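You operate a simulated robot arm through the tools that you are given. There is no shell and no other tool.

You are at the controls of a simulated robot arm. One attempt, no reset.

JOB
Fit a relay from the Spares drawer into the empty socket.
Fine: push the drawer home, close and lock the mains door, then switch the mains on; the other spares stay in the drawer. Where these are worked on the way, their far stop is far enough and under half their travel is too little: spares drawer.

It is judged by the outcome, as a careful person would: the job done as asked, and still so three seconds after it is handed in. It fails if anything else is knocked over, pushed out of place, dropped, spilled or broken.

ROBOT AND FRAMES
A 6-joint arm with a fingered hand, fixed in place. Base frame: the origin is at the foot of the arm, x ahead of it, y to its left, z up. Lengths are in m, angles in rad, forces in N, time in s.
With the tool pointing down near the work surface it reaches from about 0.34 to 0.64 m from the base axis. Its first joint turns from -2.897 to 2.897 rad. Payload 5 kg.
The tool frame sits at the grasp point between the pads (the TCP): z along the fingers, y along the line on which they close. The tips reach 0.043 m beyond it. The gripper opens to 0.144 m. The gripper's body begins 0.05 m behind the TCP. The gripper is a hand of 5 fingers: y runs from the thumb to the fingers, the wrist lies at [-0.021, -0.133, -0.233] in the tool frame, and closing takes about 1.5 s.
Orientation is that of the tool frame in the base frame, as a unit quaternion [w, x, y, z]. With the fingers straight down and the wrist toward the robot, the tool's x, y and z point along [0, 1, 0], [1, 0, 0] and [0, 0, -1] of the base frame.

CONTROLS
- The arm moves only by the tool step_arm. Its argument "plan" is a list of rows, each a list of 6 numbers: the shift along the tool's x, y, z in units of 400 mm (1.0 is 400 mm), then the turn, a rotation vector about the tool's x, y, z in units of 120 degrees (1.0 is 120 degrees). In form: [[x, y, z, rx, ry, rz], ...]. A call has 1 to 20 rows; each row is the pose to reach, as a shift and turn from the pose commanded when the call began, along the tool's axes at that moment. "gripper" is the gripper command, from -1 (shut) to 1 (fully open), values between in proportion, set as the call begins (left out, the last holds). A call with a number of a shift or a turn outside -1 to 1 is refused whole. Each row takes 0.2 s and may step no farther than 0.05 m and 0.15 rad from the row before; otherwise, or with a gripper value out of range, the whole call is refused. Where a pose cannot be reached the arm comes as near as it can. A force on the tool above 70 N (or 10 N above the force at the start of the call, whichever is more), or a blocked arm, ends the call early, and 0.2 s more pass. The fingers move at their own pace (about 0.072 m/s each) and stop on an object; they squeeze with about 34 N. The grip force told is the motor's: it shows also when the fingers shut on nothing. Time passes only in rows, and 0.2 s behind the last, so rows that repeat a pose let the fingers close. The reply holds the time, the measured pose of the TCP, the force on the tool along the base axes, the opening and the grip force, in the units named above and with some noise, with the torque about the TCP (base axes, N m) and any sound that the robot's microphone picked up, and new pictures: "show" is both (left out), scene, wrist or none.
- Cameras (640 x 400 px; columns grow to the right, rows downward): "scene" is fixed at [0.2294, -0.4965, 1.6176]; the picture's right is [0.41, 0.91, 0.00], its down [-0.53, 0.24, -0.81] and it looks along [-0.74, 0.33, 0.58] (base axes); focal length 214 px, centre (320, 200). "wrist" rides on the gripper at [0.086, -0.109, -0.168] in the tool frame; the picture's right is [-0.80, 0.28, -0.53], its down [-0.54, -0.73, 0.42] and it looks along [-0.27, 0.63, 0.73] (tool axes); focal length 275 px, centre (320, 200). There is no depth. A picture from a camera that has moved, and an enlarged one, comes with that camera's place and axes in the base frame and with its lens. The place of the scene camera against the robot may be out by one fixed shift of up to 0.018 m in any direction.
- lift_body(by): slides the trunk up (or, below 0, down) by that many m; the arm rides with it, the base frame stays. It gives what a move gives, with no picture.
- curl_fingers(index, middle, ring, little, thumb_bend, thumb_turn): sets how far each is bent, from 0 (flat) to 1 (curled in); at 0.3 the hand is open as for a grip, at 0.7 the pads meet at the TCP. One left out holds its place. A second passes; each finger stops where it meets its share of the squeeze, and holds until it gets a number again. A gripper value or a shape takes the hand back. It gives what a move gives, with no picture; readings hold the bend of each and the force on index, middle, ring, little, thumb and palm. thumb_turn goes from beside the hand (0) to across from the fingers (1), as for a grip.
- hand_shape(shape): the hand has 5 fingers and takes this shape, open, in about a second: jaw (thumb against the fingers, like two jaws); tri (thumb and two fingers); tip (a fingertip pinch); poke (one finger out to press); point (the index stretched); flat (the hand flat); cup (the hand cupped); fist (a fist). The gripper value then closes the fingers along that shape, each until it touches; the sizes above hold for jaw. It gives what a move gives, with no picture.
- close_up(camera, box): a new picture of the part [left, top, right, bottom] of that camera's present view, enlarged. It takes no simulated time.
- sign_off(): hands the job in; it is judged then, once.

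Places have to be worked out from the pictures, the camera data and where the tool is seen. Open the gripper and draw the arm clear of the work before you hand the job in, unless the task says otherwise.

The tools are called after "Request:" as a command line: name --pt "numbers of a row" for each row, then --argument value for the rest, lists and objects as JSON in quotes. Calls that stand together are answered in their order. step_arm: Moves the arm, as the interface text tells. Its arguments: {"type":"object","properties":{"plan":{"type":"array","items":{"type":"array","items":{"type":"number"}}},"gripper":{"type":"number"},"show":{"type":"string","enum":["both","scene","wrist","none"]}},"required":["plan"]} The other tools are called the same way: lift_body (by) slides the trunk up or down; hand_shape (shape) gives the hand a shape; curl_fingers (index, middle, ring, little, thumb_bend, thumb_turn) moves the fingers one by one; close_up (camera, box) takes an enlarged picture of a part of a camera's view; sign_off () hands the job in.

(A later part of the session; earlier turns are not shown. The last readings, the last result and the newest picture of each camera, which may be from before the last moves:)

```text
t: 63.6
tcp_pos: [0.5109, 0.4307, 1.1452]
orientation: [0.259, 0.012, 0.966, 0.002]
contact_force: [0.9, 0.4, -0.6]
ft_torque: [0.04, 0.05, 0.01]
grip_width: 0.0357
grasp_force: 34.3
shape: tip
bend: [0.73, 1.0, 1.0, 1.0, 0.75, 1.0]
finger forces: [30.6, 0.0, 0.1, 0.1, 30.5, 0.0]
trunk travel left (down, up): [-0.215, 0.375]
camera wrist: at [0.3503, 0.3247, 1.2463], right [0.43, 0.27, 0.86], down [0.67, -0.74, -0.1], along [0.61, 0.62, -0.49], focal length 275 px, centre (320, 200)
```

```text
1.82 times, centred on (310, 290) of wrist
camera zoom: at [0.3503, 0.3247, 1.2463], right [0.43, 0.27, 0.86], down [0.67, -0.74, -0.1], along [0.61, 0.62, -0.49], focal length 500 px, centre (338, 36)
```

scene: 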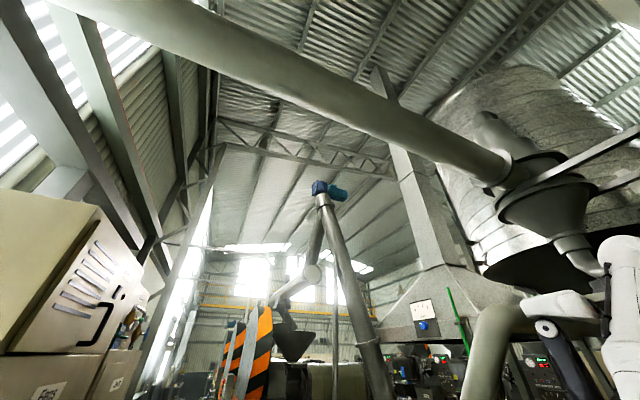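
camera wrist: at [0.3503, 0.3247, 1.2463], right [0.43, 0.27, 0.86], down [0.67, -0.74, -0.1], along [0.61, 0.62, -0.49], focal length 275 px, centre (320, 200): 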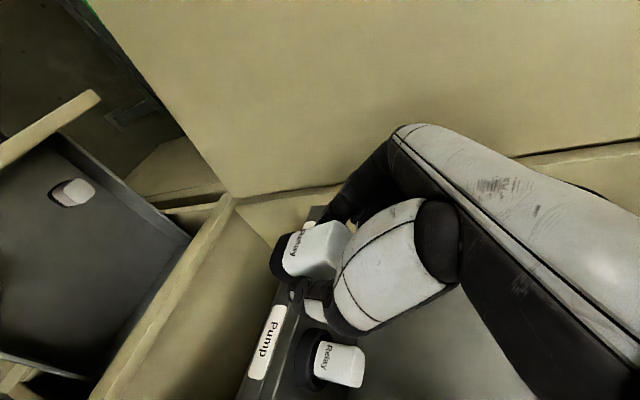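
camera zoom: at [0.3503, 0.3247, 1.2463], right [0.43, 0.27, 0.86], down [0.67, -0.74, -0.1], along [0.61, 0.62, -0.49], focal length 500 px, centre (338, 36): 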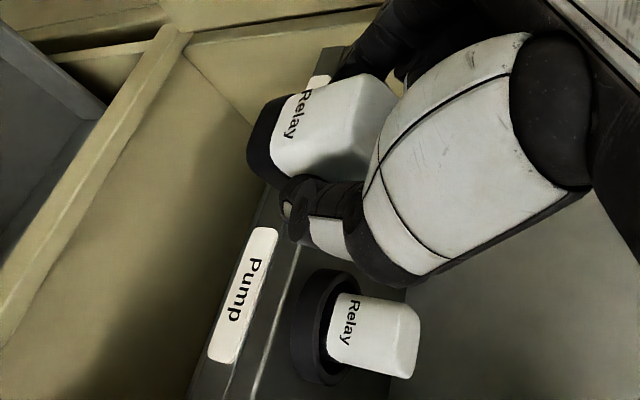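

Pump ring is at about (0.70, 0.39, 1.055), so Cake is near (0.70, 0.537). I move the relay over the free shelf spot between them, (≈0.68, 0.46), still well above the shelf.

Request:
lift_body --by 0.03

Request:
step_arm --pt "0 0.068 0 0 0 0" --pt "-0.087 0.068 0.0506 0 0 0" --pt "-0.174 0.068 0.1012 0 0 0" --pt "-0.261 0.068 0.1519 0 0 0" --pt "-0.348 0.068 0.2025 0 0 0" --show "wrist"

Request:
close_up --camera "wrist" --box '[160, 180, 400, 380]'

```text
t: 64.3
tcp_pos: [0.5111, 0.431, 1.1758]
orientation: [0.261, 0.011, 0.965, 0.003]
contact_force: [0.5, 0.7, -1.9]
ft_torque: [0.0, -0.02, 0.02]
grip_width: 0.0355
grasp_force: 34.2
shape: tip
bend: [0.73, 1.0, 1.0, 1.0, 0.75, 1.0]
finger forces: [30.4, 0.0, 0.0, 0.1, 30.5, 0.0]
trunk travel left (down, up): [-0.245, 0.345]
```

```text
t: 65.5
tcp_pos: [0.63, 0.4421, 1.1494]
orientation: [0.261, 0.012, 0.965, 0.003]
contact_force: [-1.8, 0.2, 0.7]
ft_torque: [0.01, -0.09, -0.02]
grip_width: 0.0356
grasp_force: 33.9
shape: tip
bend: [0.73, 1.0, 1.0, 1.0, 0.75, 1.0]
finger forces: [30.3, 0.0, 0.0, 0.0, 30.4, 0.0]
out of reach, approached as far as the arm can: row 4, 5
trunk travel left (down, up): [-0.245, 0.345]
camera wrist: at [0.4687, 0.335, 1.2492], right [0.43, 0.26, 0.87], down [0.67, -0.74, -0.1], along [0.61, 0.62, -0.49], focal length 275 px, centre (320, 200)
```

wrist: 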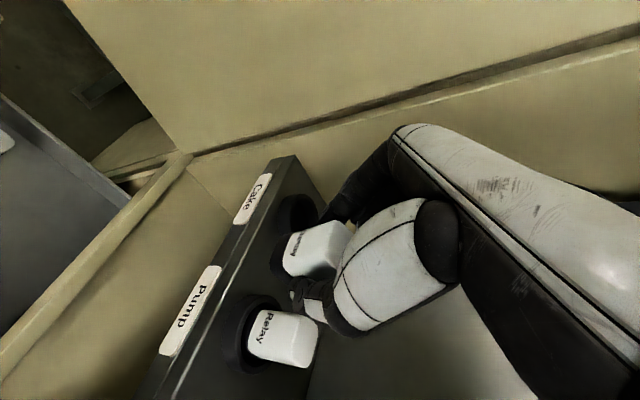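

```text
2.00 times, centred on (280, 280) of wrist
camera zoom: at [0.4687, 0.335, 1.2492], right [0.43, 0.26, 0.87], down [0.67, -0.74, -0.1], along [0.61, 0.62, -0.49], focal length 551 px, centre (400, 40)
```

zoom: 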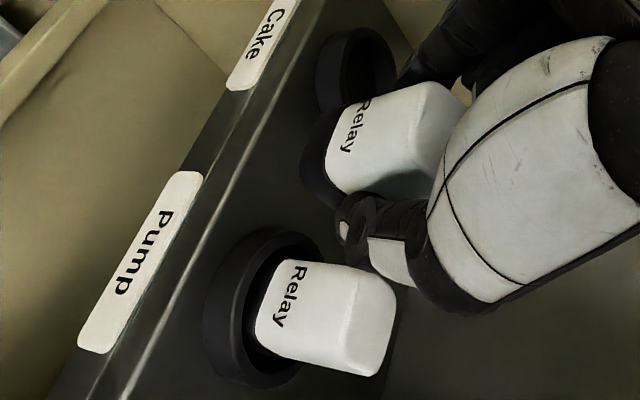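

The reach data now show the shoulder is lower than I thought, so raising the trunk will extend the reach enough to insert directly at 15° without regrasping. I back out first, then raise the trunk.

Request:
step_arm --pt "0.087 0 -0.05 0 0 0" --pt "0.174 0 -0.1 0 0 0" --pt "0.26 0 -0.151 0 0 0" --pt "0.26 0 -0.151 0 0 0" --show "none"

Request:
lift_body --by 0.28

```text
t: 66.5
tcp_pos: [0.5502, 0.4685, 1.193]
orientation: [0.258, 0.012, 0.966, 0.003]
contact_force: [0.4, -0.4, -0.8]
ft_torque: [0.0, 0.01, 0.02]
grip_width: 0.0358
grasp_force: 34.0
shape: tip
bend: [0.73, 1.0, 1.0, 1.0, 0.75, 1.0]
finger forces: [30.3, 0.1, 0.1, 0.1, 30.3, 0.0]
out of reach, approached as far as the arm can: row 1, 2, 3, 4
trunk travel left (down, up): [-0.245, 0.345]
```

```text
t: 69.4
tcp_pos: [0.5477, 0.4695, 1.4741]
orientation: [0.261, 0.012, 0.965, 0.003]
contact_force: [-1.3, 1.2, -0.5]
ft_torque: [-0.01, -0.01, 0.02]
grip_width: 0.0357
grasp_force: 33.8
shape: tip
bend: [0.73, 1.0, 1.0, 1.0, 0.75, 1.0]
finger forces: [30.3, 0.0, 0.0, 0.0, 30.3, 0.0]
trunk travel left (down, up): [-0.525, 0.065]
```

The commanded pose was kept beyond reach, consistent with a shoulder about 0.57 m above the trunk's bottom reading. I raise the trunk the last 6 cm and then bring the hand down to (0.60, 0.50, 1.22) at 15° tilt.

Request:
lift_body --by 0.06

Request:
step_arm --pt "0.034 0.011 0.0874 0 0.0158 0" --pt "0.068 0.0225 0.1748 0 0.0315 0" --pt "0.102 0.034 0.2621 0 0.0473 0" --pt "0.136 0.045 0.3495 0 0.063 0" --pt "0.17 0.056 0.4369 0 0.0788 0" --pt "0.204 0.0675 0.5243 0 0.0945 0" --pt "0.238 0.079 0.6116 0 0.1103 0" --pt "0.2725 0.09 0.699 0 0.126 0" --show "wrist"

```text
t: 70.0
tcp_pos: [0.5294, 0.4733, 1.5032]
orientation: [0.243, 0.009, 0.97, 0.005]
contact_force: [-94.7, -41.7, -96.2]
ft_torque: [15.93, -20.66, -7.09]
grip_width: 0.0354
grasp_force: 34.1
shape: tip
bend: [0.73, 1.0, 1.0, 1.0, 0.75, 1.0]
finger forces: [30.9, 0.0, 0.0, 0.0, 30.9, 0.0]
trunk travel left (down, up): [-0.555, 0.035]
stopped: the force on the tool passed its limit at 359 N (the readings are from after the stop); the commanded pose is now the measured one
```

```text
t: 71.8
tcp_pos: [0.6381, 0.5518, 1.2583]
orientation: [0.118, 0.012, 0.993, 0.002]
contact_force: [-6.8, -24.1, -6.3]
ft_torque: [0.18, -0.21, 0.55]
grip_width: 0.0327
grasp_force: 33.8
shape: tip
bend: [0.73, 1.0, 1.0, 1.0, 0.74, 1.0]
finger forces: [61.9, 0.0, 0.0, 0.1, 38.2, 0.0]
out of reach, approached as far as the arm can: row 1, 2, 3, 4, 5, 6, 7, 8
trunk travel left (down, up): [-0.555, 0.035]
camera wrist: at [0.5132, 0.4451, 1.3991], right [0.65, 0.26, 0.71], down [0.61, -0.74, -0.29], along [0.45, 0.62, -0.64], focal length 275 px, centre (320, 200)
```

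wrist: 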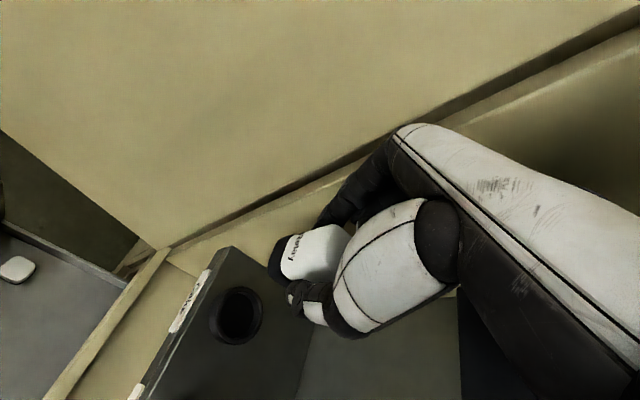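

The trunk lift hit something overhead (359 N) and the queued arm move then ended stretched out with the index pressing the left wall; I must go one step at a time now. I ease to a slightly bent pose near the current one, away from the wall.

Request:
step_arm --pt "-0.075 -0.02 0 0 0 0" --pt "-0.1425 -0.05 0 0 0 0" --show "wrist"

```text
t: 72.4
tcp_pos: [0.6658, 0.5222, 1.2544]
orientation: [0.114, 0.01, 0.993, 0.006]
contact_force: [-1.1, 0.0, -0.7]
ft_torque: [-0.02, -0.13, -0.06]
grip_width: 0.0337
grasp_force: 33.8
shape: tip
bend: [0.73, 1.0, 1.0, 1.0, 0.74, 1.0]
finger forces: [31.8, 0.0, 0.0, 0.0, 31.8, 0.0]
out of reach, approached as far as the arm can: row 1, 2
trunk travel left (down, up): [-0.555, 0.035]
camera wrist: at [0.5413, 0.4151, 1.3955], right [0.66, 0.26, 0.71], down [0.61, -0.73, -0.3], along [0.44, 0.63, -0.64], focal length 275 px, centre (320, 200)
```

wrist: 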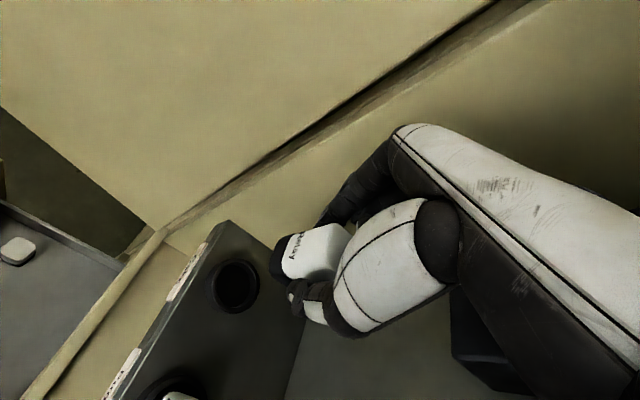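

Contact is gone. The command lags the true pose, so I command a pose close to the measured one to see whether the arm regards it as reachable.

Request:
step_arm --pt "-0.057 0.025 -0.03 0 0 0" --pt "-0.114 0.05 -0.063 0 0 0" --show "none"

```text
t: 73.0
tcp_pos: [0.6675, 0.519, 1.2552]
orientation: [0.115, 0.011, 0.993, 0.005]
contact_force: [0.5, -0.3, -1.6]
ft_torque: [-0.03, 0.01, 0.0]
grip_width: 0.0339
grasp_force: 33.7
shape: tip
bend: [0.73, 1.0, 1.0, 1.0, 0.74, 1.0]
finger forces: [31.8, 0.0, 0.0, 0.0, 31.8, 0.0]
out of reach, approached as far as the arm can: row 1, 2
trunk travel left (down, up): [-0.555, 0.035]
```

The pose is basically held. I now move down toward the socket with the arm itself (which shortens the stretch), to about (0.68, 0.525, 1.17), keeping the relay above the ring.

Request:
step_arm --pt "0 0.01 0.072 0 0 0" --pt "0 0.02 0.144 0 0 0" --pt "0 0.03 0.216 0 0 0" --show "wrist"

```text
t: 73.8
tcp_pos: [0.688, 0.5333, 1.168]
orientation: [0.114, 0.011, 0.993, 0.005]
contact_force: [0.4, -0.6, -0.9]
ft_torque: [-0.01, 0.05, -0.03]
grip_width: 0.0334
grasp_force: 33.9
shape: tip
bend: [0.73, 1.0, 1.0, 1.0, 0.74, 1.0]
finger forces: [31.8, 0.0, 0.1, 0.1, 31.8, 0.0]
trunk travel left (down, up): [-0.555, 0.035]
camera wrist: at [0.5644, 0.4259, 1.3097], right [0.66, 0.26, 0.7], down [0.61, -0.73, -0.3], along [0.44, 0.63, -0.64], focal length 275 px, centre (320, 200)
```

wrist: 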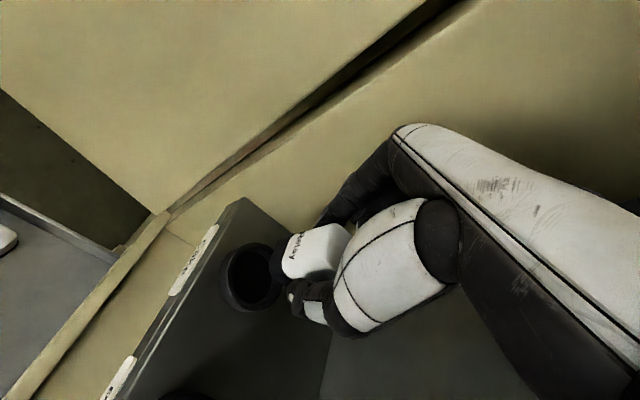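

Reached without complaint. I enlarge to compare the held relay with the Cake ring.

Request:
close_up --camera "wrist" --box '[190, 190, 370, 340]'

```text
2.67 times, centred on (280, 265) of wrist
camera zoom: at [0.5644, 0.4259, 1.3097], right [0.66, 0.26, 0.7], down [0.61, -0.73, -0.3], along [0.44, 0.63, -0.64], focal length 734 px, centre (427, 27)
```

zoom: 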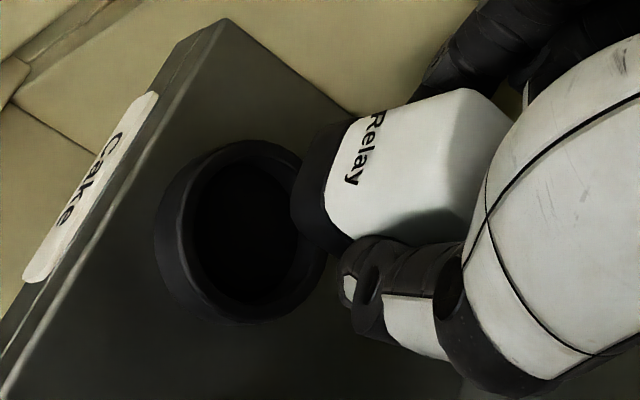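

The relay hangs nearly vertical; its centre is about (0.692, 0.533) and the ring centre about (0.695, 0.531), bottom roughly 5 cm above the ring. I lower the trunk 4 cm and check the alignment again.

Request:
lift_body --by -0.04

Request:
close_up --camera "wrist" --box '[190, 190, 370, 340]'

```text
t: 74.6
tcp_pos: [0.6873, 0.5332, 1.1298]
orientation: [0.115, 0.012, 0.993, 0.005]
contact_force: [-0.2, -0.9, -0.7]
ft_torque: [-0.01, -0.02, -0.01]
grip_width: 0.0338
grasp_force: 33.9
shape: tip
bend: [0.73, 1.0, 1.0, 1.0, 0.74, 1.0]
finger forces: [31.8, 0.0, 0.1, 0.0, 31.9, 0.0]
trunk travel left (down, up): [-0.515, 0.075]
```

```text
2.67 times, centred on (280, 265) of wrist
camera zoom: at [0.5637, 0.4254, 1.2708], right [0.66, 0.26, 0.71], down [0.61, -0.73, -0.3], along [0.44, 0.63, -0.64], focal length 734 px, centre (427, 27)
```

zoom: 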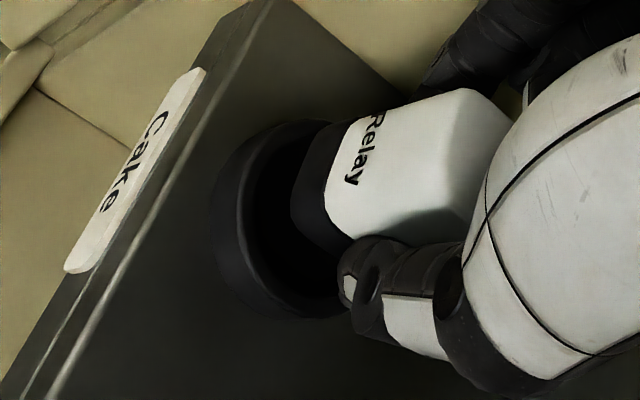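

The relay appears about 4 mm short in x and 3 mm left of the ring centre. I nudge it (+0.004 x, −0.003 y), then check.

Request:
step_arm --pt "-0.01 -0.0075 0.002 0 0 0" --pt "-0.01 -0.0075 0.002 0 0 0" --show "none"

Request:
close_up --camera "wrist" --box '[220, 190, 360, 330]'

```text
t: 75.2
tcp_pos: [0.6924, 0.53, 1.1293]
orientation: [0.115, 0.011, 0.993, 0.005]
contact_force: [-1.0, -0.2, -1.7]
ft_torque: [0.0, 0.0, 0.02]
grip_width: 0.0335
grasp_force: 34.2
shape: tip
bend: [0.73, 1.0, 1.0, 1.0, 0.74, 1.0]
finger forces: [31.7, 0.1, 0.0, 0.1, 31.8, 0.0]
trunk travel left (down, up): [-0.515, 0.075]
```

```text
2.86 times, centred on (290, 260) of wrist
camera zoom: at [0.5678, 0.4223, 1.271], right [0.66, 0.26, 0.7], down [0.61, -0.73, -0.3], along [0.44, 0.63, -0.64], focal length 786 px, centre (406, 29)
```

zoom: 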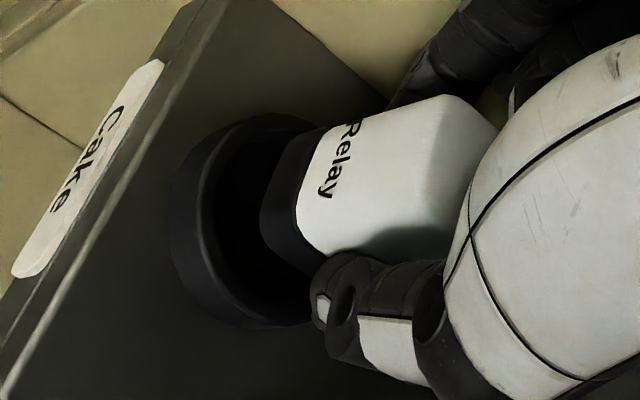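

I lower another 1.2 cm so the relay's base is right at the rim and re-check.

Request:
lift_body --by -0.012

Request:
close_up --camera "wrist" --box '[230, 190, 350, 310]'

```text
t: 75.8
tcp_pos: [0.6919, 0.5297, 1.118]
orientation: [0.114, 0.011, 0.993, 0.006]
contact_force: [-0.3, -0.2, -1.3]
ft_torque: [0.04, 0.0, 0.0]
grip_width: 0.0336
grasp_force: 34.0
shape: tip
bend: [0.73, 1.0, 1.0, 1.0, 0.74, 1.0]
finger forces: [31.7, 0.0, 0.0, 0.0, 31.8, 0.0]
trunk travel left (down, up): [-0.503, 0.087]
```

```text
3.33 times, centred on (290, 250) of wrist
camera zoom: at [0.5676, 0.4221, 1.2591], right [0.66, 0.26, 0.71], down [0.61, -0.73, -0.3], along [0.44, 0.63, -0.64], focal length 918 px, centre (420, 33)
```

zoom: 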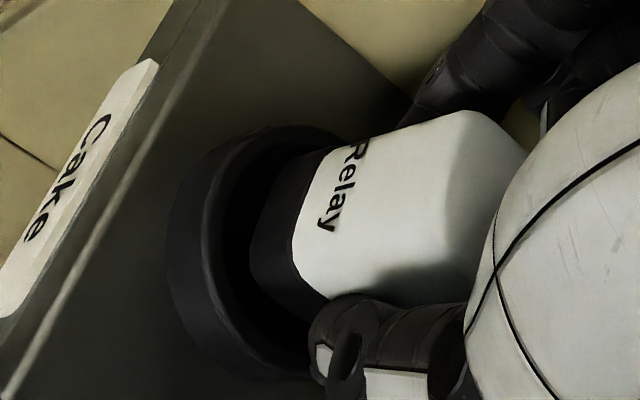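

Base looks centred in the hole. I lower in small arm steps (total 10 mm), watching the force.

Request:
step_arm --pt "0.0014 0 0.006 0 0 0" --pt "0.0028 0 0.0122 0 0 0" --pt "0.0042 0 0.0183 0 0 0" --pt "0.0056 0 0.0244 0 0 0" --show "none"

Request:
close_up --camera "wrist" --box '[230, 190, 350, 310]'

```text
t: 76.8
tcp_pos: [0.6919, 0.5291, 1.1081]
orientation: [0.115, 0.011, 0.993, 0.005]
contact_force: [0.2, -0.1, -1.1]
ft_torque: [0.01, 0.02, -0.03]
grip_width: 0.0337
grasp_force: 34.1
shape: tip
bend: [0.73, 1.0, 1.0, 1.0, 0.74, 1.0]
finger forces: [31.7, 0.0, 0.0, 0.0, 31.8, 0.1]
trunk travel left (down, up): [-0.503, 0.087]
```

```text
3.33 times, centred on (290, 250) of wrist
camera zoom: at [0.5681, 0.4222, 1.249], right [0.66, 0.26, 0.71], down [0.61, -0.73, -0.3], along [0.44, 0.63, -0.64], focal length 918 px, centre (420, 33)
```

zoom: 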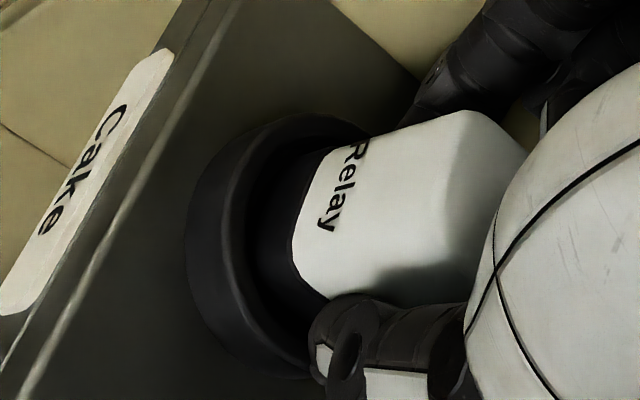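

Geometry says the relay is centred within 2 mm of the ring. I keep lowering 8 mm in small steps.

Request:
step_arm --pt "0.0014 0 0.006 0 0 0" --pt "0.0028 0 0.0122 0 0 0" --pt "0.0042 0 0.0183 0 0 0" --pt "0.0045 0 0.0195 0 0 0" --show "none"

Request:
close_up --camera "wrist" --box '[230, 190, 350, 310]'

```text
t: 77.8
tcp_pos: [0.6913, 0.5287, 1.1025]
orientation: [0.117, 0.011, 0.993, 0.007]
contact_force: [-2.4, -1.1, 12.2]
ft_torque: [-0.49, 0.01, -0.09]
grip_width: 0.0335
grasp_force: 34.2
shape: tip
bend: [0.73, 1.0, 1.0, 1.0, 0.74, 1.0]
finger forces: [32.2, 0.1, 0.0, 0.0, 45.4, 0.1]
trunk travel left (down, up): [-0.503, 0.087]
```

```text
3.33 times, centred on (290, 250) of wrist
camera zoom: at [0.5666, 0.4215, 1.2437], right [0.66, 0.26, 0.71], down [0.61, -0.73, -0.3], along [0.44, 0.63, -0.64], focal length 918 px, centre (420, 33)
```

zoom: 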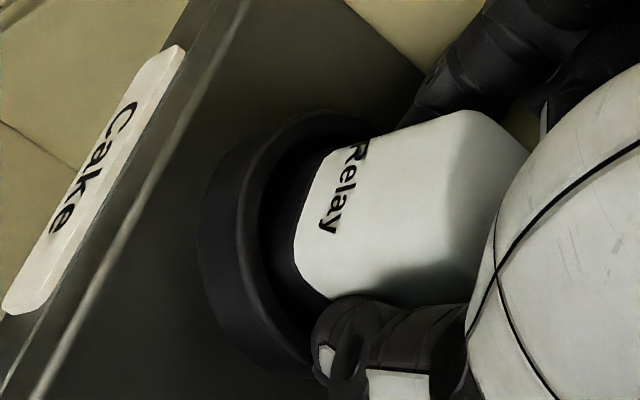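

The thumb now rests on the rim (12 N) with the relay base about 1 cm into the socket. I raise 2 mm and open slowly to let the relay drop in.

Request:
step_arm --pt "-0.0011 0 -0.005 0 0 0" --pt "-0.0011 0 -0.005 0 0 0" --show "none"

Request:
step_arm --pt "0 0 0 0 0 0" --pt "0 0 0 0 0 0" --pt "0 0 0 0 0 0" --pt "0 0 0 0 0 0" --gripper -0.3 --show "wrist"

Request:
close_up --camera "wrist" --box '[230, 190, 350, 310]'

```text
t: 78.4
tcp_pos: [0.6919, 0.5295, 1.1017]
orientation: [0.115, 0.011, 0.993, 0.006]
contact_force: [-2.0, -1.9, 10.0]
ft_torque: [-0.47, 0.0, -0.07]
grip_width: 0.0334
grasp_force: 33.9
shape: tip
bend: [0.73, 1.0, 1.0, 1.0, 0.74, 1.0]
finger forces: [32.1, 0.0, 0.0, 0.0, 43.8, 0.0]
trunk travel left (down, up): [-0.503, 0.087]
```

```text
t: 79.4
tcp_pos: [0.6917, 0.5288, 1.0984]
orientation: [0.114, 0.011, 0.993, 0.004]
contact_force: [-0.1, -1.0, 1.7]
ft_torque: [-0.01, 0.01, 0.01]
grip_width: 0.0504
grasp_force: 0.1
shape: tip
bend: [0.73, 0.98, 0.99, 0.99, 0.73, 1.0]
finger forces: [0.1, 1.1, 0.0, 0.0, 0.3, 0.0]
trunk travel left (down, up): [-0.503, 0.087]
camera wrist: at [0.5681, 0.4225, 1.2416], right [0.66, 0.26, 0.7], down [0.61, -0.74, -0.3], along [0.44, 0.62, -0.65], focal length 275 px, centre (320, 200)
```

wrist: 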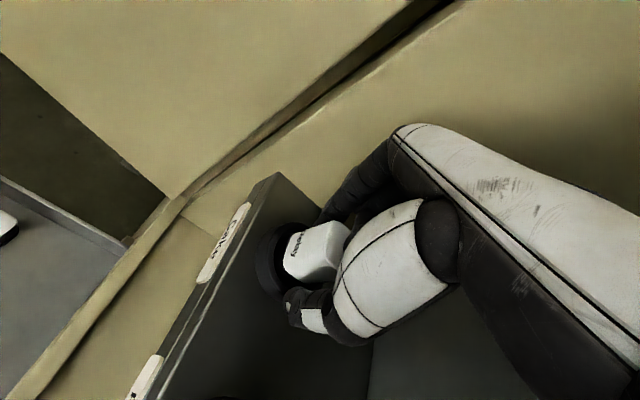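

```text
3.33 times, centred on (290, 250) of wrist
camera zoom: at [0.5681, 0.4225, 1.2416], right [0.66, 0.26, 0.7], down [0.61, -0.74, -0.3], along [0.44, 0.62, -0.65], focal length 918 px, centre (420, 33)
```

zoom: 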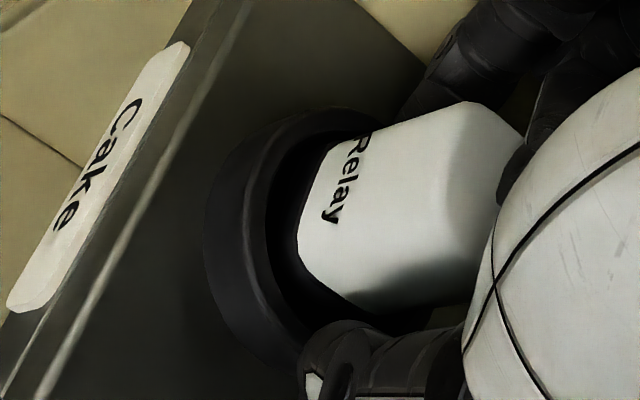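

Released; the relay stands in the ring. I rise straight up 6 cm to clear it and look.

Request:
step_arm --pt "-0.0085 0 -0.0365 0 0 0" --pt "-0.017 0 -0.073 0 0 0" --pt "-0.0255 0 -0.11 0 0 0" --pt "-0.034 0 -0.146 0 0 0" --show "wrist"

Request:
close_up --camera "wrist" --box '[180, 190, 360, 340]'

```text
t: 80.4
tcp_pos: [0.6854, 0.5257, 1.157]
orientation: [0.113, 0.011, 0.993, 0.004]
contact_force: [-0.4, 0.4, -0.4]
ft_torque: [0.01, 0.02, -0.03]
grip_width: 0.0507
grasp_force: 0.0
shape: tip
bend: [0.73, 0.98, 0.99, 0.99, 0.73, 1.0]
finger forces: [0.2, 0.1, 0.0, 0.1, 0.0, 0.0]
out of reach, approached as far as the arm can: row 4
trunk travel left (down, up): [-0.503, 0.087]
camera wrist: at [0.5619, 0.4184, 1.2995], right [0.66, 0.26, 0.7], down [0.61, -0.74, -0.3], along [0.44, 0.62, -0.65], focal length 275 px, centre (320, 200)
```

wrist: 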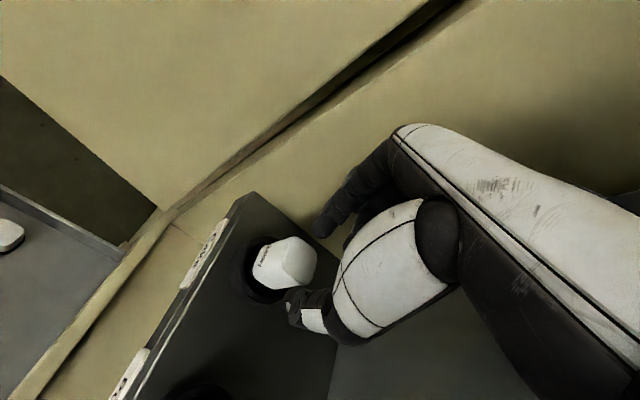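

```text
2.67 times, centred on (270, 265) of wrist
camera zoom: at [0.5619, 0.4184, 1.2995], right [0.66, 0.26, 0.7], down [0.61, -0.74, -0.3], along [0.44, 0.62, -0.65], focal length 734 px, centre (453, 27)
```

zoom: 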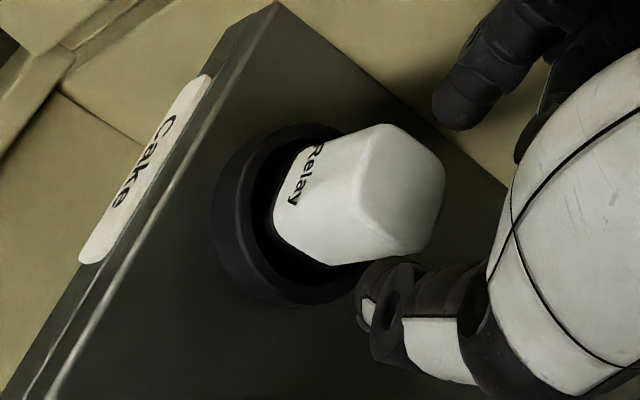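

The relay stands upright in the Cake socket, top at about z 1.107, similar to Pump's. I raise the trunk slightly to clear it fully, and then back out for a comparison view.

Request:
lift_body --by 0.02

```text
t: 81.1
tcp_pos: [0.6854, 0.5251, 1.1785]
orientation: [0.114, 0.011, 0.993, 0.004]
contact_force: [0.4, -0.2, 0.3]
ft_torque: [-0.02, -0.01, 0.0]
grip_width: 0.0501
grasp_force: 0.1
shape: tip
bend: [0.73, 0.98, 0.99, 0.99, 0.73, 1.0]
finger forces: [0.0, 0.1, 0.0, 0.0, 0.0, 0.0]
trunk travel left (down, up): [-0.523, 0.067]
```

Clear. I back out to the front right, tilting the hand up to see the three sockets together.

Request:
step_arm --pt "0.072 -0.0515 -0.0172 0 0 0" --pt "0.144 -0.103 -0.0344 0 -0.045 0" --pt "0.216 -0.1545 -0.0516 0 -0.09 0" --pt "0.288 -0.206 -0.0688 0 -0.135 0" --pt "0.36 -0.2575 -0.086 0 -0.18 0" --show "wrist"

```text
t: 82.3
tcp_pos: [0.696, 0.5358, 1.2427]
orientation: [0.222, 0.011, 0.975, 0.001]
contact_force: [-0.4, -0.3, -0.4]
ft_torque: [-0.02, 0.04, 0.03]
grip_width: 0.0505
grasp_force: 0.1
shape: tip
bend: [0.73, 0.98, 0.99, 0.99, 0.73, 1.0]
finger forces: [0.0, 0.0, 0.0, 0.1, 0.0, 0.1]
out of reach, approached as far as the arm can: row 1, 2, 3, 4, 5
trunk travel left (down, up): [-0.523, 0.067]
camera wrist: at [0.5426, 0.4302, 1.3555], right [0.49, 0.27, 0.83], down [0.66, -0.74, -0.15], along [0.57, 0.62, -0.54], focal length 275 px, centre (320, 200)
```

wrist: 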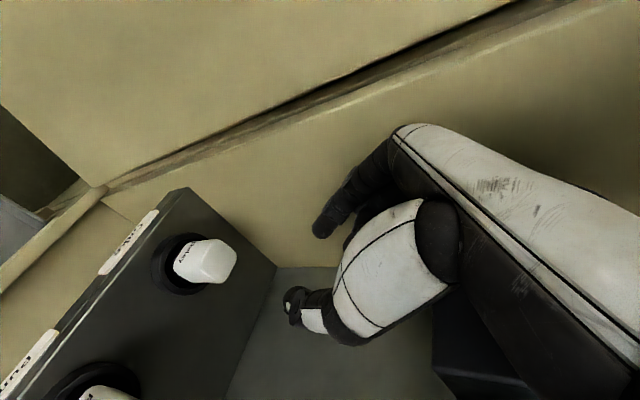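

The arm stretched outward instead of following (it is singular when fully extended). I command it back near its actual place but lower, where the elbow can bend, before retreating.

Request:
step_arm --pt "-0.06 0.052 0.042 0 0.015 0" --pt "-0.12 0.104 0.084 0 0.03 0" --pt "-0.18 0.156 0.126 0 0.045 0" --pt "-0.24 0.208 0.168 0 0.06 0" --pt "-0.3 0.26 0.21 0 0.075 0" --pt "-0.3 0.26 0.21 0 0.075 0" --show "none"

```text
t: 83.7
tcp_pos: [0.7169, 0.5274, 1.1417]
orientation: [0.144, 0.01, 0.989, 0.0]
contact_force: [2.0, 1.0, -0.9]
ft_torque: [-0.04, 0.16, 0.01]
grip_width: 0.0505
grasp_force: 0.0
shape: tip
bend: [0.73, 0.98, 0.99, 0.99, 0.73, 1.0]
finger forces: [0.0, 0.0, 0.1, 0.1, 0.0, 0.0]
out of reach, approached as far as the arm can: row 1, 2, 3, 4, 5, 6
trunk travel left (down, up): [-0.523, 0.067]
```

Still stretched and drifting down around the relay. I command the pose known to be reachable (same posture as when releasing, slightly higher), to recover a bent elbow.

Request:
step_arm --pt "0.018 0 0.0375 0 0.035 0" --pt "0.036 0 0.075 0 0.07 0" --pt "0.054 0 0.1126 0 0.105 0" --pt "0.054 0 0.1126 0 0.105 0" --show "wrist"

```text
t: 84.7
tcp_pos: [0.6907, 0.5172, 1.1014]
orientation: [0.043, 0.011, 0.999, 0.009]
contact_force: [10.7, 1.3, 48.3]
ft_torque: [2.2, -0.48, -0.36]
grip_width: 0.0548
grasp_force: 0.1
shape: tip
bend: [0.74, 0.98, 0.99, 0.99, 0.73, 1.0]
finger forces: [46.2, 4.5, 0.0, 0.0, 0.0, 0.1]
out of reach, approached as far as the arm can: row 1, 2, 3, 4
trunk travel left (down, up): [-0.523, 0.067]
camera wrist: at [0.5876, 0.4077, 1.2581], right [0.75, 0.26, 0.6], down [0.56, -0.73, -0.39], along [0.34, 0.63, -0.69], focal length 275 px, centre (320, 200)
```

wrist: 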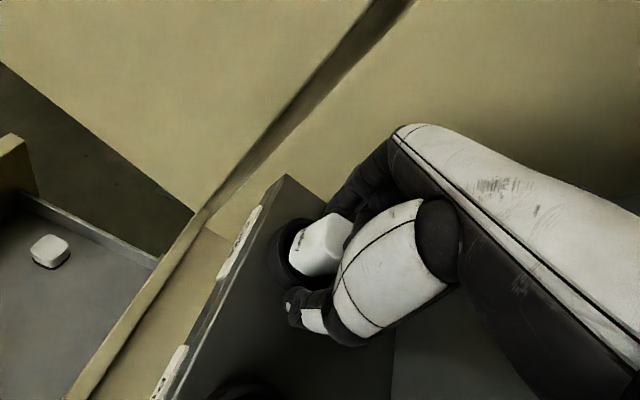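

The arm is fully stretched, and the index is pressing the relay top (48 N). Raising the trunk takes the hand straight up off it and gives a better arm angle, so I do that alone.

Request:
lift_body --by 0.06

```text
t: 85.7
tcp_pos: [0.6893, 0.5188, 1.1476]
orientation: [0.036, 0.01, 0.999, 0.002]
contact_force: [0.1, -0.4, -0.1]
ft_torque: [0.0, 0.02, -0.02]
grip_width: 0.0509
grasp_force: 0.1
shape: tip
bend: [0.73, 0.98, 0.99, 0.99, 0.73, 1.0]
finger forces: [0.0, 0.0, 0.0, 0.0, 0.0, 0.1]
trunk travel left (down, up): [-0.583, 0.007]
```

Free of contact. I check the picture before the next arm move.

Request:
close_up --camera "wrist" --box '[160, 150, 400, 350]'

```text
2.00 times, centred on (280, 250) of wrist
camera zoom: at [0.59, 0.4115, 1.3077], right [0.76, 0.27, 0.59], down [0.56, -0.73, -0.39], along [0.33, 0.62, -0.71], focal length 551 px, centre (400, 100)
```

zoom: 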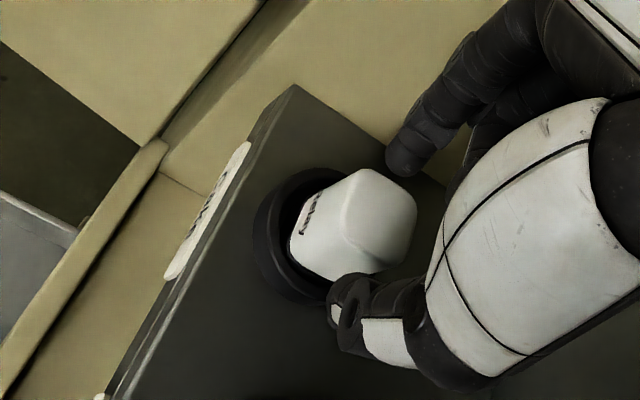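

The relay is upright in its ring. I send a null move so the arm settles to its commanded pose, now more reachable with the raised trunk.

Request:
step_arm --pt "0 0 0 0 0 0" --pt "0 0 0 0 0 0" --show "none"

```text
t: 86.3
tcp_pos: [0.6905, 0.5177, 1.1477]
orientation: [0.037, 0.01, 0.999, 0.002]
contact_force: [-0.6, -0.5, -1.0]
ft_torque: [0.02, 0.03, 0.01]
grip_width: 0.0508
grasp_force: 0.0
shape: tip
bend: [0.73, 0.98, 0.99, 0.99, 0.73, 1.0]
finger forces: [0.0, 0.0, 0.0, 0.1, 0.0, 0.1]
trunk travel left (down, up): [-0.583, 0.007]
```

No complaint now, so the command is synced to the true pose. I raise the last few mm and open the pinch wide so index and thumb stand clear on either side of the relay before retreating.

Request:
lift_body --by 0.006

Request:
step_arm --pt "0 0 0 0 0 0" --pt "0 0 0 0 0 0" --pt "0 0 0 0 0 0" --pt "0 0 0 0 0 0" --gripper 0.5 --show "wrist"

```text
t: 86.8
tcp_pos: [0.69, 0.5179, 1.1551]
orientation: [0.037, 0.01, 0.999, 0.002]
contact_force: [-1.0, -0.1, 0.5]
ft_torque: [-0.01, 0.02, 0.0]
grip_width: 0.0511
grasp_force: 0.0
shape: tip
bend: [0.73, 0.98, 0.99, 0.99, 0.73, 1.0]
finger forces: [0.1, 0.1, 0.0, 0.0, 0.0, 0.0]
trunk travel left (down, up): [-0.589, 0.001]
```

```text
t: 87.8
tcp_pos: [0.691, 0.5187, 1.1545]
orientation: [0.037, 0.01, 0.999, 0.002]
contact_force: [0.2, 1.1, -0.1]
ft_torque: [-0.04, 0.04, 0.0]
grip_width: 0.1078
grasp_force: 0.1
shape: tip
bend: [0.28, 0.98, 0.99, 0.99, 0.56, 0.99]
finger forces: [0.0, 0.1, 0.1, 0.1, 0.0, 0.0]
trunk travel left (down, up): [-0.589, 0.001]
camera wrist: at [0.59, 0.4114, 1.3145], right [0.76, 0.27, 0.59], down [0.56, -0.73, -0.39], along [0.33, 0.62, -0.71], focal length 275 px, centre (320, 200)
```

wrist: 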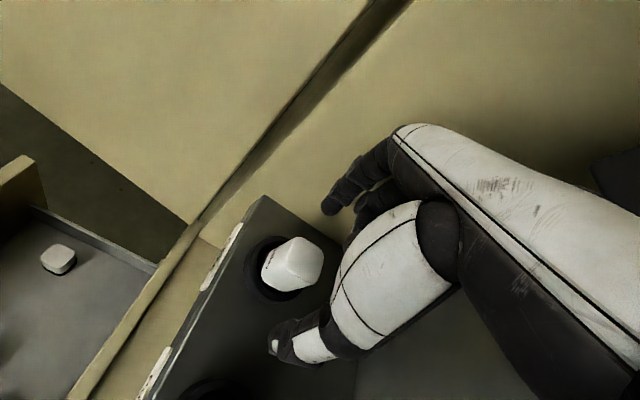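

Index and thumb are well clear of the relay. I retreat toward the robot in small 7 mm steps so the elbow bends gradually.

Request:
step_arm --pt "0.0175 0 -0.0013 0 0 0" --pt "0.035 0 -0.0026 0 0 0" --pt "0.0525 0 -0.0039 0 0 0" --pt "0.07 0 -0.0053 0 0 0" --show "none"

```text
t: 88.8
tcp_pos: [0.6763, 0.5305, 1.1602]
orientation: [0.036, 0.009, 0.999, 0.002]
contact_force: [-0.1, 0.8, -1.2]
ft_torque: [0.02, -0.03, -0.02]
grip_width: 0.1076
grasp_force: 0.1
shape: tip
bend: [0.28, 0.98, 0.99, 0.99, 0.56, 0.99]
finger forces: [0.1, 0.0, 0.0, 0.0, 0.0, 0.0]
out of reach, approached as far as the arm can: row 2, 3, 4
trunk travel left (down, up): [-0.589, 0.001]
```

The arm slides along its full-stretch sphere instead of bending; it needs an up-and-back swing to gain room, then a downward move to bend the elbow. I resync with a tiny trunk move, then swing up and back.

Request:
lift_body --by -0.003

Request:
step_arm --pt "0.025 -0.014 -0.075 0 0 0" --pt "0.055 -0.03 -0.155 0 0 0" --pt "0.09 -0.05 -0.235 0 0 0" --pt "0.13 -0.075 -0.315 0 0 0" --pt "0.175 -0.1 -0.39 0 0 0" --show "wrist"

```text
t: 89.3
tcp_pos: [0.6776, 0.5299, 1.1568]
orientation: [0.036, 0.011, 0.999, 0.003]
contact_force: [0.7, -0.4, 0.5]
ft_torque: [-0.03, -0.03, 0.0]
grip_width: 0.1078
grasp_force: 0.0
shape: tip
bend: [0.28, 0.98, 0.99, 0.99, 0.56, 0.99]
finger forces: [0.0, 0.1, 0.0, 0.0, 0.1, 0.0]
trunk travel left (down, up): [-0.586, 0.004]
```

```text
t: 90.5
tcp_pos: [0.6139, 0.4996, 1.3205]
orientation: [0.034, 0.008, 0.999, 0.001]
contact_force: [-0.4, -0.5, -0.3]
ft_torque: [0.02, -0.03, 0.02]
grip_width: 0.1076
grasp_force: 0.1
shape: tip
bend: [0.28, 0.98, 0.99, 0.99, 0.56, 0.99]
finger forces: [0.0, 0.0, 0.1, 0.0, 0.1, 0.0]
out of reach, approached as far as the arm can: row 2, 3, 4, 5
trunk travel left (down, up): [-0.586, 0.004]
camera wrist: at [0.514, 0.3923, 1.4807], right [0.76, 0.27, 0.59], down [0.56, -0.73, -0.39], along [0.33, 0.62, -0.71], focal length 275 px, centre (320, 200)
```

wrist: 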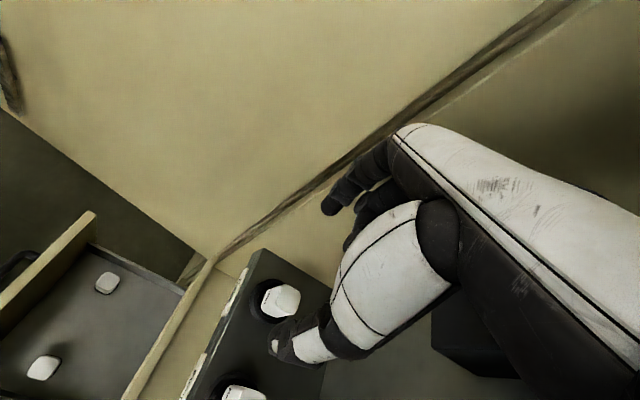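

The hand is now back and high, clear of the relays. I resync, then move down 9 cm and slightly inward to bend the elbow.

Request:
lift_body --by -0.003

Request:
step_arm --pt "0.005 -0.005 0.07 0 0 0" --pt "0.01 -0.01 0.14 0 0 0" --pt "0.02 -0.02 0.21 0 0 0" --pt "0.04 -0.03 0.25 0 0 0" --pt "0.07 -0.05 0.25 0 0 0" --show "none"

```text
t: 91.1
tcp_pos: [0.6144, 0.4999, 1.3156]
orientation: [0.034, 0.008, 0.999, 0.001]
contact_force: [-0.1, -0.2, 1.1]
ft_torque: [-0.01, 0.0, -0.02]
grip_width: 0.1078
grasp_force: 0.0
shape: tip
bend: [0.28, 0.98, 0.99, 0.99, 0.56, 0.99]
finger forces: [0.1, 0.0, 0.0, 0.0, 0.1, 0.0]
trunk travel left (down, up): [-0.583, 0.007]
```

```text
t: 92.3
tcp_pos: [0.6474, 0.5144, 1.2437]
orientation: [0.034, 0.008, 0.999, 0.001]
contact_force: [0.0, 0.0, 0.1]
ft_torque: [0.02, 0.02, -0.01]
grip_width: 0.1078
grasp_force: 0.1
shape: tip
bend: [0.28, 0.98, 0.99, 0.99, 0.56, 0.99]
finger forces: [0.0, 0.0, 0.1, 0.0, 0.0, 0.1]
out of reach, approached as far as the arm can: row 1, 2, 3, 4, 5
trunk travel left (down, up): [-0.583, 0.007]
```

All the readings fit a fully straight arm (shoulder ≈0.57 m above trunk zero, length ≈0.82 m). I need free space to bend it, so I swing up-and-back along that arc and lower the trunk in alternation to get out in front of the cabinet.

Request:
lift_body --by -0.002

Request:
step_arm --pt "0.024 -0.019 -0.08 0 0 0" --pt "0.05 -0.039 -0.16 0 0 0" --pt "0.077 -0.058 -0.24 0 0 0" --pt "0.105 -0.078 -0.32 0 0 0" --show "wrist"

```text
t: 92.8
tcp_pos: [0.6472, 0.5152, 1.2418]
orientation: [0.034, 0.008, 0.999, 0.0]
contact_force: [-0.7, -0.5, -0.1]
ft_torque: [0.01, 0.03, 0.0]
grip_width: 0.1079
grasp_force: 0.0
shape: tip
bend: [0.28, 0.98, 0.99, 0.99, 0.56, 0.99]
finger forces: [0.1, 0.1, 0.0, 0.1, 0.0, 0.0]
trunk travel left (down, up): [-0.581, 0.009]
```

```text
t: 93.8
tcp_pos: [0.5934, 0.4835, 1.3619]
orientation: [0.035, 0.008, 0.999, 0.0]
contact_force: [0.8, -2.6, 0.1]
ft_torque: [0.25, 0.25, 0.02]
grip_width: 0.1078
grasp_force: 0.1
shape: tip
bend: [0.28, 0.98, 0.99, 0.99, 0.56, 0.99]
finger forces: [0.1, 0.0, 0.0, 0.0, 0.0, 0.1]
out of reach, approached as far as the arm can: row 4
trunk travel left (down, up): [-0.581, 0.009]
camera wrist: at [0.4931, 0.3774, 1.5223], right [0.76, 0.27, 0.59], down [0.56, -0.73, -0.38], along [0.33, 0.62, -0.71], focal length 275 px, centre (320, 200)
```

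wrist: 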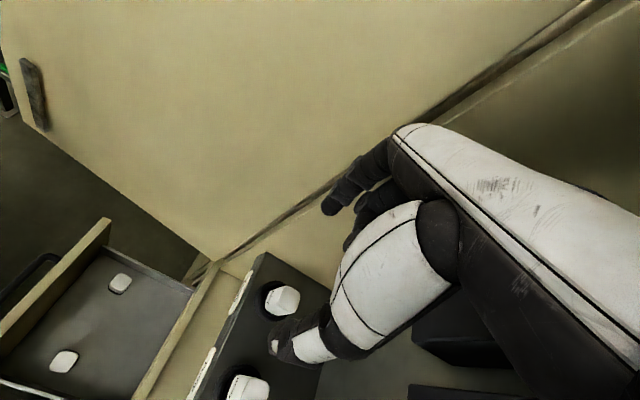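

Rows 1–3 were accepted. I lower the trunk 0.15 m here (the hand stays above the relays and in front of the shelf).

Request:
lift_body --by -0.13

```text
t: 95.4
tcp_pos: [0.5924, 0.4838, 1.233]
orientation: [0.034, 0.009, 0.999, 0.001]
contact_force: [0.0, -0.6, -0.5]
ft_torque: [0.0, 0.0, 0.01]
grip_width: 0.1077
grasp_force: 0.1
shape: tip
bend: [0.28, 0.98, 0.99, 0.99, 0.56, 0.99]
finger forces: [0.0, 0.1, 0.0, 0.1, 0.0, 0.0]
trunk travel left (down, up): [-0.451, 0.139]
```

I repeat: swing up and back along the arc, then lower the trunk again.

Request:
step_arm --pt "0.036 -0.025 -0.075 0 0 0" --pt "0.075 -0.051 -0.15 0 0 0" --pt "0.116 -0.079 -0.225 0 0 0" --pt "0.158 -0.108 -0.297 0 0 0" --show "none"

```text
t: 96.4
tcp_pos: [0.5177, 0.4399, 1.34]
orientation: [0.033, 0.009, 0.999, 0.0]
contact_force: [0.5, 0.8, -0.8]
ft_torque: [-0.04, 0.09, 0.03]
grip_width: 0.108
grasp_force: 0.0
shape: tip
bend: [0.28, 0.98, 0.99, 0.99, 0.56, 0.99]
finger forces: [0.0, 0.0, 0.1, 0.0, 0.1, 0.1]
out of reach, approached as far as the arm can: row 3, 4
trunk travel left (down, up): [-0.451, 0.139]
```

In front of the cabinet now. I lower the trunk 0.2 m more to have room for the bending move.

Request:
lift_body --by -0.2

```text
t: 98.5
tcp_pos: [0.5167, 0.4399, 1.1413]
orientation: [0.034, 0.008, 0.999, 0.0]
contact_force: [-0.1, -0.7, 0.4]
ft_torque: [-0.01, -0.02, -0.01]
grip_width: 0.1078
grasp_force: 0.1
shape: tip
bend: [0.28, 0.98, 0.99, 0.99, 0.56, 0.99]
finger forces: [0.1, 0.0, 0.0, 0.1, 0.1, 0.0]
trunk travel left (down, up): [-0.251, 0.339]
```

Now I push down and slightly outward along the arc (to bend the elbow the right way), and then ease inward in small steps.

Request:
step_arm --pt "-0.034 0.022 0.044 0 0 0" --pt "-0.068 0.044 0.088 0 0 0" --pt "-0.1025 0.066 0.1325 0 0 0" --pt "-0.072 0.049 0.15 0 0 0" --pt "-0.038 0.028 0.168 0 0 0" --pt "0 0.0077 0.188 0 0 0" --show "none"

```text
t: 99.9
tcp_pos: [0.5212, 0.4439, 1.0669]
orientation: [0.033, 0.009, 0.999, 0.001]
contact_force: [0.1, 0.2, -0.8]
ft_torque: [0.04, -0.02, 0.01]
grip_width: 0.1079
grasp_force: 0.0
shape: tip
bend: [0.28, 0.98, 0.99, 0.99, 0.56, 0.99]
finger forces: [0.1, 0.0, 0.0, 0.0, 0.0, 0.1]
out of reach, approached as far as the arm can: row 2, 3
trunk travel left (down, up): [-0.251, 0.339]
```

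The elbow bends again and the arm obeys. I tilt the hand up to view the three relays together.

Request:
step_arm --pt "0.03 -0.02 -0.03 0 -0.06 0" --pt "0.06 -0.04 -0.06 0 -0.12 0" --pt "0.09 -0.06 -0.09 0 -0.18 0" --pt "0.12 -0.08 -0.12 0 -0.24 0" --show "wrist"

Request:
close_up --camera "wrist" --box '[180, 170, 400, 400]'

```text
t: 100.9
tcp_pos: [0.4714, 0.4133, 1.1125]
orientation: [0.283, 0.009, 0.959, -0.001]
contact_force: [1.4, 0.5, -0.1]
ft_torque: [-0.01, 0.04, 0.02]
grip_width: 0.1076
grasp_force: 0.1
shape: tip
bend: [0.28, 0.98, 0.99, 0.99, 0.56, 0.99]
finger forces: [0.1, 0.0, 0.1, 0.1, 0.1, 0.0]
trunk travel left (down, up): [-0.251, 0.339]
camera wrist: at [0.3054, 0.3075, 1.2053], right [0.39, 0.28, 0.88], down [0.67, -0.74, -0.06], along [0.63, 0.62, -0.47], focal length 275 px, centre (320, 200)
```

wrist: 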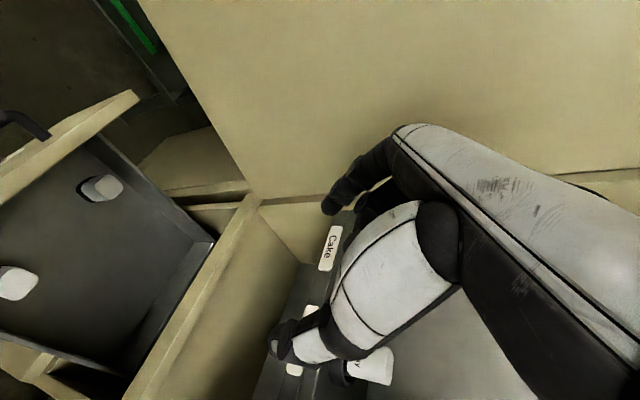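

```text
1.74 times, centred on (290, 285) of wrist
camera zoom: at [0.3054, 0.3075, 1.2053], right [0.39, 0.28, 0.88], down [0.67, -0.74, -0.06], along [0.63, 0.62, -0.47], focal length 479 px, centre (372, 52)
```

zoom: 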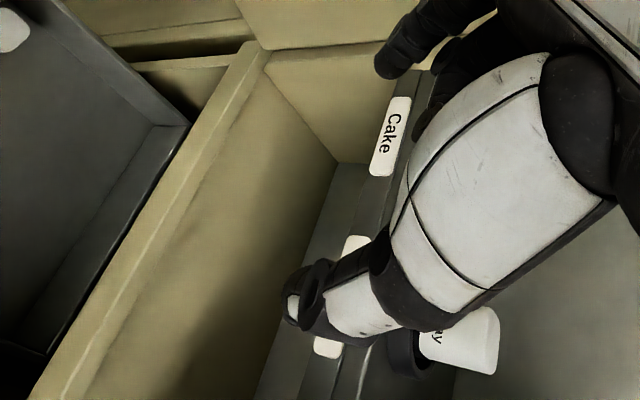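

The thumb hides the sockets. I rotate the hand 90° about its axis (wrist toward the robot) for the clear forward view used before.

Request:
step_arm --pt "0 0 0 0 0 0.068" --pt "0 0 0 0 0 0.136" --pt "0 0 0 0 0 0.204" --pt "0 0 0 0 0 0.272" --pt "0 0 0 0 0 0.34" --pt "0 0 0 0 0 0.408" --pt "0 0 0 0 0 0.476" --pt "0 0 0 0 0 0.544" --pt "0 0 0 0 0 0.612" --pt "0 0 0 0 0 0.68" --pt "0 0 0 0 0 0.75" --show "wrist"

```text
t: 103.3
tcp_pos: [0.4691, 0.4128, 1.1109]
orientation: [0.2, 0.685, 0.672, 0.199]
contact_force: [-0.1, 0.3, 0.3]
ft_torque: [0.04, 0.0, 0.03]
grip_width: 0.108
grasp_force: 0.0
shape: tip
bend: [0.28, 0.98, 0.99, 0.99, 0.56, 0.99]
finger forces: [0.0, 0.0, 0.0, 0.0, 0.0, 0.0]
trunk travel left (down, up): [-0.251, 0.339]
camera wrist: at [0.2896, 0.5018, 1.1931], right [-0.07, -0.8, 0.6], down [-0.39, -0.53, -0.75], along [0.92, -0.28, -0.28], focal length 275 px, centre (320, 200)
```

wrist: 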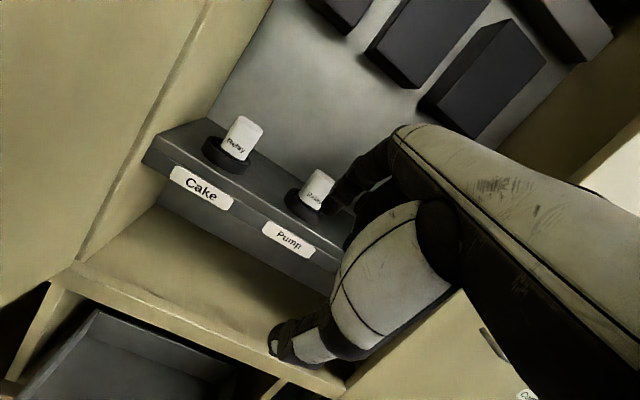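

Request:
close_up --camera "wrist" --box '[180, 100, 360, 230]'

```text
3.08 times, centred on (270, 165) of wrist
camera zoom: at [0.2896, 0.5018, 1.1931], right [-0.07, -0.8, 0.6], down [-0.39, -0.53, -0.75], along [0.92, -0.28, -0.28], focal length 847 px, centre (474, 308)
```

zoom: 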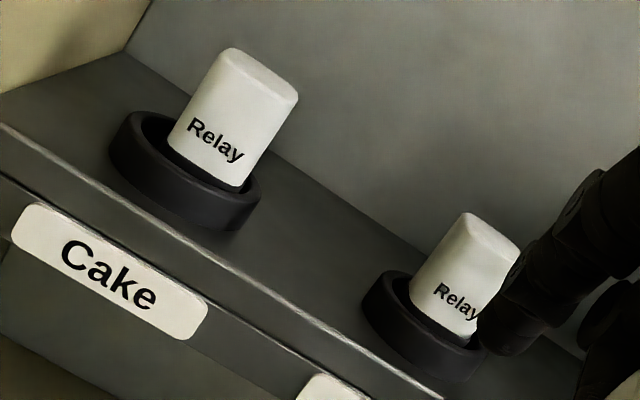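

The Cake relay sits at the same height as the Pump one, upright and label forward, so it is seated. Next the drawer: I bring the hand back in front of the drawer, tool-down, to push it home with a fist.

Request:
step_arm --pt "0.007 -0.078 -0.05 0.039 0 0" --pt "0.014 -0.156 -0.1 0.078 0 0" --pt "0.021 -0.234 -0.15 0.117 0 0" --pt "0.028 -0.312 -0.2 0.157 0 0" --pt "0.036 -0.39 -0.251 0.196 0 0" --pt "0.043 -0.468 -0.301 0.235 0 0" --pt "0.05 -0.547 -0.352 0.2735 0 0" --show "wrist"

```text
t: 104.9
tcp_pos: [0.21, 0.4347, 1.1124]
orientation: [-0.002, 0.713, 0.701, 0.0]
contact_force: [0.3, -0.5, 0.4]
ft_torque: [-0.01, 0.01, 0.0]
grip_width: 0.1078
grasp_force: 0.1
shape: tip
bend: [0.28, 0.98, 0.99, 0.99, 0.56, 0.99]
finger forces: [0.0, 0.1, 0.0, 0.0, 0.0, 0.0]
trunk travel left (down, up): [-0.251, 0.339]
camera wrist: at [0.1035, 0.5244, 1.281], right [0.27, -0.8, 0.53], down [-0.74, -0.53, -0.42], along [0.62, -0.28, -0.73], focal length 275 px, centre (320, 200)
```

wrist: 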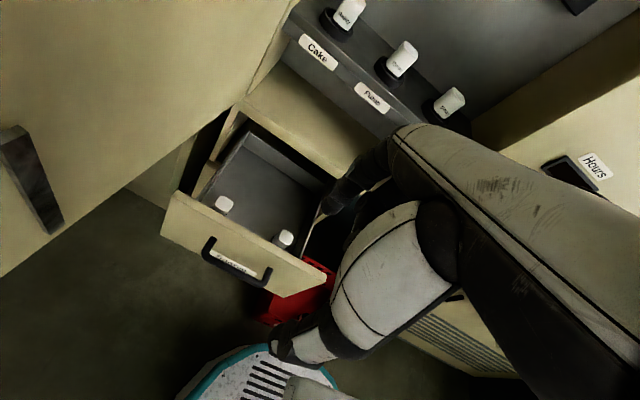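

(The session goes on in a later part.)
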